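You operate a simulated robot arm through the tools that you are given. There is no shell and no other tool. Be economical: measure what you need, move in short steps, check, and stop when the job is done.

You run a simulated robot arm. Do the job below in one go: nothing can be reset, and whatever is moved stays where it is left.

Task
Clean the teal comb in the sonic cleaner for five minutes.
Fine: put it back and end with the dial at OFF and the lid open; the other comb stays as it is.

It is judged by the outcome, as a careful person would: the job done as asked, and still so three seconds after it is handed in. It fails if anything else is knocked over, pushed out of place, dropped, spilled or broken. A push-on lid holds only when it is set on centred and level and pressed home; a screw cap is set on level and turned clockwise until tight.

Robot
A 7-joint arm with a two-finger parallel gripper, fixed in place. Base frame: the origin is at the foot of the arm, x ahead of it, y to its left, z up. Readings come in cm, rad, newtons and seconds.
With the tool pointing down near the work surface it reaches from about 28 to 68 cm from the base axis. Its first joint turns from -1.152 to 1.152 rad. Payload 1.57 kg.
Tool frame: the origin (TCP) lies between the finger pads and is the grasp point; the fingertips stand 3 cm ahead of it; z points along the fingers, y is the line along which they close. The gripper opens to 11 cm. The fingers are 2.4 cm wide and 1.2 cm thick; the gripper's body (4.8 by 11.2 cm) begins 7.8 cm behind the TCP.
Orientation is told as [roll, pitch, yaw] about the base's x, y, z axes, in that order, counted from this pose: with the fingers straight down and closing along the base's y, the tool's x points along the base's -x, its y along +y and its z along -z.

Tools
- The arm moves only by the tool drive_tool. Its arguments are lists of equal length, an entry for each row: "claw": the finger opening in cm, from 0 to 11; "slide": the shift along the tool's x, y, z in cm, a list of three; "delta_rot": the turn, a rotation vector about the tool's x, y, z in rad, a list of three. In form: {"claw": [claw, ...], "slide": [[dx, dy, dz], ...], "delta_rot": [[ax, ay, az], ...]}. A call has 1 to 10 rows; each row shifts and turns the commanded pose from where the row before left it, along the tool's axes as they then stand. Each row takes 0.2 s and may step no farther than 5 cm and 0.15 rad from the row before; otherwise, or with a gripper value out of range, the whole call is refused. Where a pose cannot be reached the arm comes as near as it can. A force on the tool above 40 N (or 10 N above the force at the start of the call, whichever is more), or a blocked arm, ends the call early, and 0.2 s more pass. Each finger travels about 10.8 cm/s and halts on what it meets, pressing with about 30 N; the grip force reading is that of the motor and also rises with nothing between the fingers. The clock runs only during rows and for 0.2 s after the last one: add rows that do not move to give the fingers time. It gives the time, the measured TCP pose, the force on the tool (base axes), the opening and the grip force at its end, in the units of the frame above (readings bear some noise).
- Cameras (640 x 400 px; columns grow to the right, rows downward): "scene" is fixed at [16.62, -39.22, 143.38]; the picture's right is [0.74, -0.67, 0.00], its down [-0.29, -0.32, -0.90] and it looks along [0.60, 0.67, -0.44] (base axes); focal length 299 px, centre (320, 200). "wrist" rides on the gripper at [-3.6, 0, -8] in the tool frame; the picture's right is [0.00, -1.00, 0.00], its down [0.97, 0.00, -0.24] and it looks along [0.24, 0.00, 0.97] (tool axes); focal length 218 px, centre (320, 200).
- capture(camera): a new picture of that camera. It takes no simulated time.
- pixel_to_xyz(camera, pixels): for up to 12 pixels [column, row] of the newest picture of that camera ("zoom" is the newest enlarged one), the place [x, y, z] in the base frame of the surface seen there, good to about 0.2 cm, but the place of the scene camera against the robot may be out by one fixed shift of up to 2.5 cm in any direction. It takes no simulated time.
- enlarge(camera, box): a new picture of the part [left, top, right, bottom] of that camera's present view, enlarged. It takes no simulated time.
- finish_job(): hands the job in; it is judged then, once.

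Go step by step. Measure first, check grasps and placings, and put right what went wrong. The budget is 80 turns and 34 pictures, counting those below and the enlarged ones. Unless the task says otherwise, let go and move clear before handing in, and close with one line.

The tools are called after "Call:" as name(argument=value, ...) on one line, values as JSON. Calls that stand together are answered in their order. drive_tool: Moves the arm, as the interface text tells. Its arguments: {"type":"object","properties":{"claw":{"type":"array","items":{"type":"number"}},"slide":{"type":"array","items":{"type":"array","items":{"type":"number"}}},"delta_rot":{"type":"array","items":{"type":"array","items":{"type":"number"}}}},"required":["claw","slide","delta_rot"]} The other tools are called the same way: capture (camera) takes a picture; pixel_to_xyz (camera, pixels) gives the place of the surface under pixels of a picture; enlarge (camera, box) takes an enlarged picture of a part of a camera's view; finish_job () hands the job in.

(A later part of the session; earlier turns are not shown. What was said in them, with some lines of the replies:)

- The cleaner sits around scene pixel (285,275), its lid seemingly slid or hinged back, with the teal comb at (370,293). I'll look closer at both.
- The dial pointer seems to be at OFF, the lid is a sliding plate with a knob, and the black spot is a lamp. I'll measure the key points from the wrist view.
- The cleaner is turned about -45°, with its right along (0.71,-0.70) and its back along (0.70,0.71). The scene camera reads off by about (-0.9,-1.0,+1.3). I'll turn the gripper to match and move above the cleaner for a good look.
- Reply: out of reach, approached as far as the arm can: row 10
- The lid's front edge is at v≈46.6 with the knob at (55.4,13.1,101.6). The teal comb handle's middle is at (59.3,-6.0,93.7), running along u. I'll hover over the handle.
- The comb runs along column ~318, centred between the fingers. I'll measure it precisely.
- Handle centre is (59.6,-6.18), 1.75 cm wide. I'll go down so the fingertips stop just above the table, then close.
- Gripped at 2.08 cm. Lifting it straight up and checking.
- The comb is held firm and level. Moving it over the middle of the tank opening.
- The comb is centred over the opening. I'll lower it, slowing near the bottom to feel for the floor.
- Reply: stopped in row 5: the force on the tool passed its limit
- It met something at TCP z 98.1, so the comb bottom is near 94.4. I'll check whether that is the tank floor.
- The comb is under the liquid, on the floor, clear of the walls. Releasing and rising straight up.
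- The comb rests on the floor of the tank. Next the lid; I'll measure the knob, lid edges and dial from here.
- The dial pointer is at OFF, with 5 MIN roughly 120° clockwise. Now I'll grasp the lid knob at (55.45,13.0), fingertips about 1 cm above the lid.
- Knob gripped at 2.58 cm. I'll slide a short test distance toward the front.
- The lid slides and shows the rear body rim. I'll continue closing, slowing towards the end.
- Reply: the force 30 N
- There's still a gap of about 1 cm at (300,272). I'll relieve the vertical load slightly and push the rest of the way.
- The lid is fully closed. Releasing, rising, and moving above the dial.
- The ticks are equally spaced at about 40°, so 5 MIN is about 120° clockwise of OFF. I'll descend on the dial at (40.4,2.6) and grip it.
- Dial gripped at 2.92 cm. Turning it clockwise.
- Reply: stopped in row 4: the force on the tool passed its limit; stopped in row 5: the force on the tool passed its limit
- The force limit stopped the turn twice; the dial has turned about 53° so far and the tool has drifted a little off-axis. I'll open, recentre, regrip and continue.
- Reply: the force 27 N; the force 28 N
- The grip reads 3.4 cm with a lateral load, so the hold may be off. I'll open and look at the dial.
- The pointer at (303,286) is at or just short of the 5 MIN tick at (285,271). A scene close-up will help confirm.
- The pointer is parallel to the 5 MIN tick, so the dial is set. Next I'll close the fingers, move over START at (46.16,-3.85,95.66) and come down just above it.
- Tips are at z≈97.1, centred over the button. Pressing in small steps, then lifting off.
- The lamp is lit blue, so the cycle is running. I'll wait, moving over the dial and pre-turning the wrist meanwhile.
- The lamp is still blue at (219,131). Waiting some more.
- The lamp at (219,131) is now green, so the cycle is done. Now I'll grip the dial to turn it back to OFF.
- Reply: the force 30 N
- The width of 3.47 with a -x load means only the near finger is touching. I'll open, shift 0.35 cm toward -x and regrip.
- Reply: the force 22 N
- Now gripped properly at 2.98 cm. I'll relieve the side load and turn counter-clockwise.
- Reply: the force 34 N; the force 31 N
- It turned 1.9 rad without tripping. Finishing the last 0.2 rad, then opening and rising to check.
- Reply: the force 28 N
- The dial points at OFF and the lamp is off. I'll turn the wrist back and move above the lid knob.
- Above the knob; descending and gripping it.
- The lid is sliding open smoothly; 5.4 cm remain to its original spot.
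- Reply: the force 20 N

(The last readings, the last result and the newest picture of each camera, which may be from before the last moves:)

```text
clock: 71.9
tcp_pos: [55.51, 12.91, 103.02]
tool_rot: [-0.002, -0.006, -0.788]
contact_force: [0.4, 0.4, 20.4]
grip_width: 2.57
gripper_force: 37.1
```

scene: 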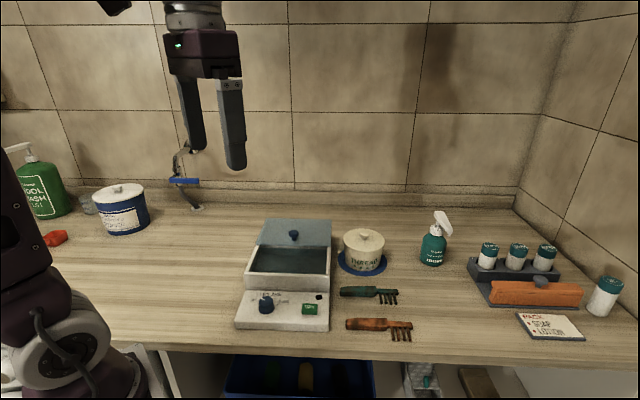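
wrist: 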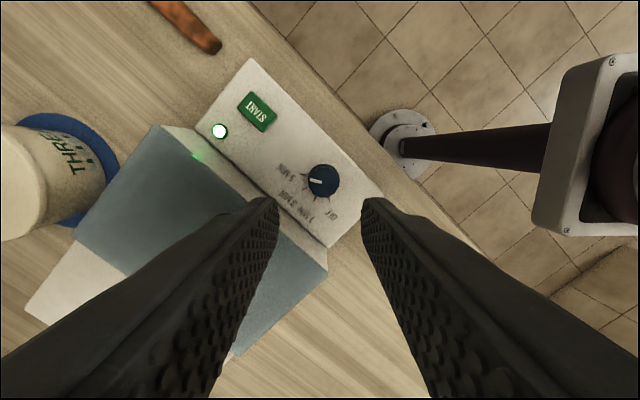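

The lid is back at its original place. Releasing, rising and moving over the comb in the tank.

Call:
drive_tool(claw=[4.2, 4.2, 4.2, 4.2, 4.2, 4.2, 4.2, 4.2], slide=[[0, 0, 0], [0, 0, 0], [0, 0, -3], [0, 0, -3], [0, 0, -3], [1.03, -3.2, 0], [1.03, -3.2, 0], [0, 0, 0]], delta_rot=[[0, 0, 0], [0, 0, 0], [0, 0, 0], [0, 0, 0], [0, 0, 0], [0, 0, 0], [0, 0, 0], [0, 0, 0]])

Call:
enlarge(camera="wrist", box=[220, 40, 480, 260])

```text
clock: 73.7
tcp_pos: [49.61, 9.95, 111.94]
tool_rot: [-0.001, -0.005, -0.789]
contact_force: [-0.2, 0.4, -0.4]
grip_width: 4.21
gripper_force: 0.0
```

```text
1.82 times, centred on (350, 150) of wrist
```

zoom: 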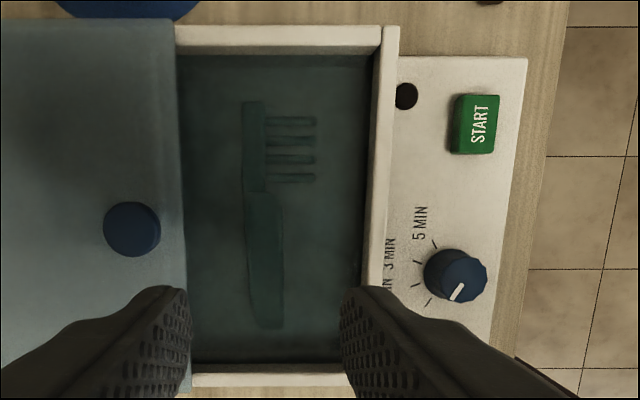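

The comb lies where I left it and now looks clean teal. Descending to regrip it.

Call:
drive_tool(claw=[4.4, 4.4, 4.4, 4.4, 4.4, 0.5, 0.5, 0.5, 0.5], slide=[[0, -0.15, 4.5], [0, 0, 4.5], [0, 0, 3.5], [0, 0, 1.4], [0, 0, 0], [0, 0, 0], [0, 0, 0], [0, 0, 0], [0, 0, 0]], delta_rot=[[0, 0, 0], [0, 0, 0], [0, 0, 0], [0, 0, 0], [0, 0, 0], [0, 0, 0], [0, 0, 0], [0, 0, 0], [0, 0, 0]])

Call:
drive_tool(claw=[0.5, 0.5, 0.5, 0.5, 0.5], slide=[[0, 0, -2], [0, 0, -3], [0, 0, -4], [0, 0, 0], [0, 0, 0]], delta_rot=[[0, 0, 0], [0, 0, 0], [0, 0, 0], [0, 0, 0], [0, 0, 0]])

Call:
capture(camera="wrist")

```text
clock: 75.7
tcp_pos: [49.31, 9.69, 98.16]
tool_rot: [-0.003, -0.003, -0.788]
contact_force: [-0.6, 0.1, -0.2]
grip_width: 2.06
gripper_force: 30.6
```

```text
clock: 76.9
tcp_pos: [49.41, 9.52, 107.08]
tool_rot: [0.0, -0.003, -0.785]
contact_force: [0.0, 1.0, -0.1]
grip_width: 2.08
gripper_force: 29.9
```

```text
5 pictures are left
```

wrist: 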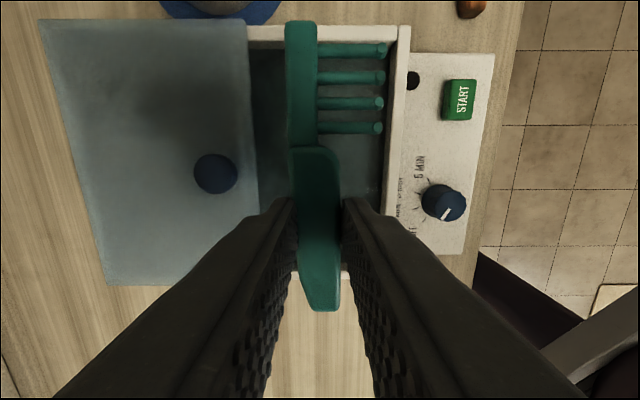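

The comb is clean and held firmly. Carrying it back over its original spot at height.

Call:
drive_tool(claw=[0.5, 0.5, 0.5, 0.5, 0.5], slide=[[-4.6, -0.98, 0], [-4.6, -0.98, 0], [-4.6, -0.98, 0], [-4.6, -0.98, 0], [0, 0, 0]], delta_rot=[[0, 0, 0], [0, 0, 0], [0, 0, 0], [0, 0, 0], [0, 0, 0]])

```text
clock: 78.1
tcp_pos: [59.77, -6.42, 107.35]
tool_rot: [-0.002, -0.004, -0.786]
contact_force: [0.3, 0.2, 0.6]
grip_width: 2.07
gripper_force: 30.1
```

Over the spot within 0.2 cm; lowering, gently at the end.

Call:
drive_tool(claw=[0.5, 0.5, 0.5, 0.5, 0.5, 0.5, 0.5, 0.5], slide=[[0.15, 0, 4], [0, 0, 4], [0, 0, 2], [0, 0, 1], [0, 0, 0.2], [0, 0, 0.15], [0, 0, 0.1], [0, 0, 0]], delta_rot=[[0, 0, 0], [0, 0, 0], [0, 0, 0], [0, 0, 0], [0, 0, 0], [0, 0, 0], [0, 0, 0], [0, 0, 0]])

```text
clock: 79.9
tcp_pos: [59.4, -5.96, 95.77]
tool_rot: [-0.003, -0.003, -0.786]
contact_force: [0.1, -0.5, -0.3]
grip_width: 2.07
gripper_force: 29.4
```

No contact felt yet; easing down further.

Call:
drive_tool(claw=[0.5, 0.5, 0.5, 0.5], slide=[[0, 0, 0.1], [0, 0, 0.1], [0, 0, 0.1], [0, 0, 0]], delta_rot=[[0, 0, 0], [0, 0, 0], [0, 0, 0], [0, 0, 0]])

```text
clock: 80.9
tcp_pos: [59.5, -6.06, 95.4]
tool_rot: [-0.002, -0.005, -0.788]
contact_force: [-0.2, -1.1, -1.1]
grip_width: 2.07
gripper_force: 29.6
```

Call:
drive_tool(claw=[0.5, 0.5, 0.5, 0.5], slide=[[0, 0, 0.1], [0, 0, 0.1], [0, 0, 0.05], [0, 0, 0]], delta_rot=[[0, 0, 0], [0, 0, 0], [0, 0, 0], [0, 0, 0]])

```text
clock: 81.9
tcp_pos: [59.45, -6.01, 95.23]
tool_rot: [-0.001, -0.005, -0.787]
contact_force: [0.6, 0.1, -0.3]
grip_width: 2.1
gripper_force: 29.6
```

Tips are about 0.1 cm above the table, so the comb is at the surface. Releasing and rising.

Call:
drive_tool(claw=[2.6, 4.2, 4.6, 4.6, 4.6, 4.6, 4.6], slide=[[0, 0, 0], [0, 0, 0], [0, 0, -1], [0, 0, -4], [0, 0, -4], [0, 0, -4], [0, 0, 0]], delta_rot=[[0, 0, 0], [0, 0, 0], [0, 0, 0], [0, 0, 0], [0, 0, 0], [0, 0, 0], [0, 0, 0]])

Call:
capture(camera="wrist")

Call:
pixel_to_xyz(camera="wrist", pixels=[[318, 175], [319, 210], [313, 92], [345, 98], [318, 145]])

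```text
clock: 83.5
tcp_pos: [59.43, -6.05, 108.37]
tool_rot: [0.0, -0.003, -0.786]
contact_force: [-0.3, 0.0, 0.0]
grip_width: 4.6
gripper_force: 0.2
```

```text
4 pictures are left
```

wrist: 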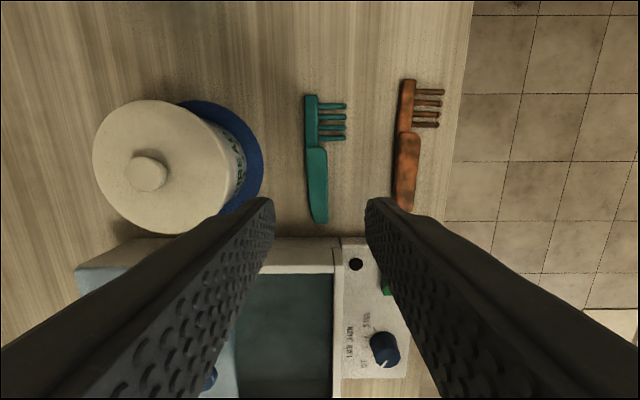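

```text
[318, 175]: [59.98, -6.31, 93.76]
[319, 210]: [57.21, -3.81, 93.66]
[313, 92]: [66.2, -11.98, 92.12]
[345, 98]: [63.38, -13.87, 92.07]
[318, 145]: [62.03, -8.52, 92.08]
```

The comb is laid flat near its spot. I'll compare its ends with the original position.

Call:
pixel_to_xyz(camera="wrist", pixels=[[320, 219], [311, 98], [342, 106], [316, 180]])

Call:
capture(camera="scene")

```text
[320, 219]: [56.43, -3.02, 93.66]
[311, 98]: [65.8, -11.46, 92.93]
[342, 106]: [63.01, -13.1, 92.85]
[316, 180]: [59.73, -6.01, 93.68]
```

```text
3 pictures are left
```

scene: 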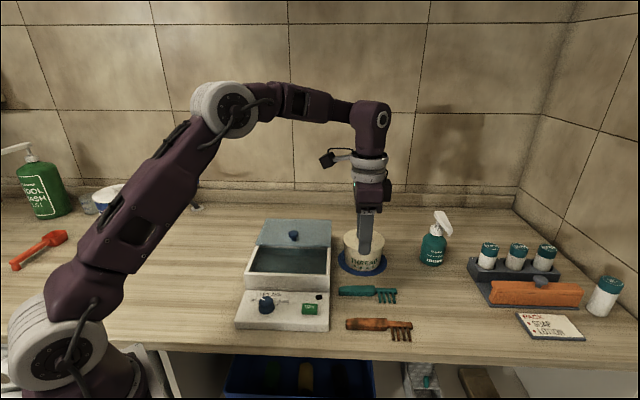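

The comb is within 0.2 cm of its original place, clean, with the lid open, the dial at OFF and the orange comb untouched. Rising clear before handing in.

Call:
drive_tool(claw=[4.6, 4.6, 4.6], slide=[[0, 0, -4], [0, 0, -4], [0, 0, 0]], delta_rot=[[0, 0, 0], [0, 0, 0], [0, 0, 0]])

Call:
enlarge(camera="scene", box=[230, 210, 420, 345])

```text
clock: 84.3
tcp_pos: [59.6, -6.02, 116.21]
tool_rot: [-0.003, -0.003, -0.787]
contact_force: [0.4, -0.5, -0.1]
grip_width: 4.6
gripper_force: 0.0
```

```text
2.96 times, centred on (325, 278) of scene
```

zoom: 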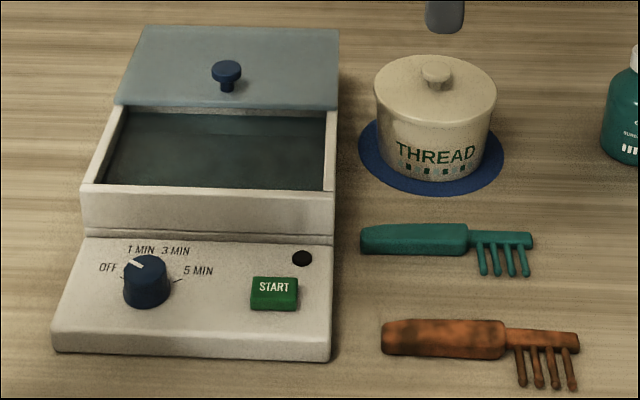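

The close-up confirms it: dial at OFF, lamp dark, lid open, the clean teal comb in its place and nothing else disturbed. Handing in.

Call:
finish_job()

```text
The job is handed in.
```

The teal comb ran a full five-minute cycle in the sonic cleaner and is back in its place; the dial is at OFF, the lid is open, and the other comb was left as it was.
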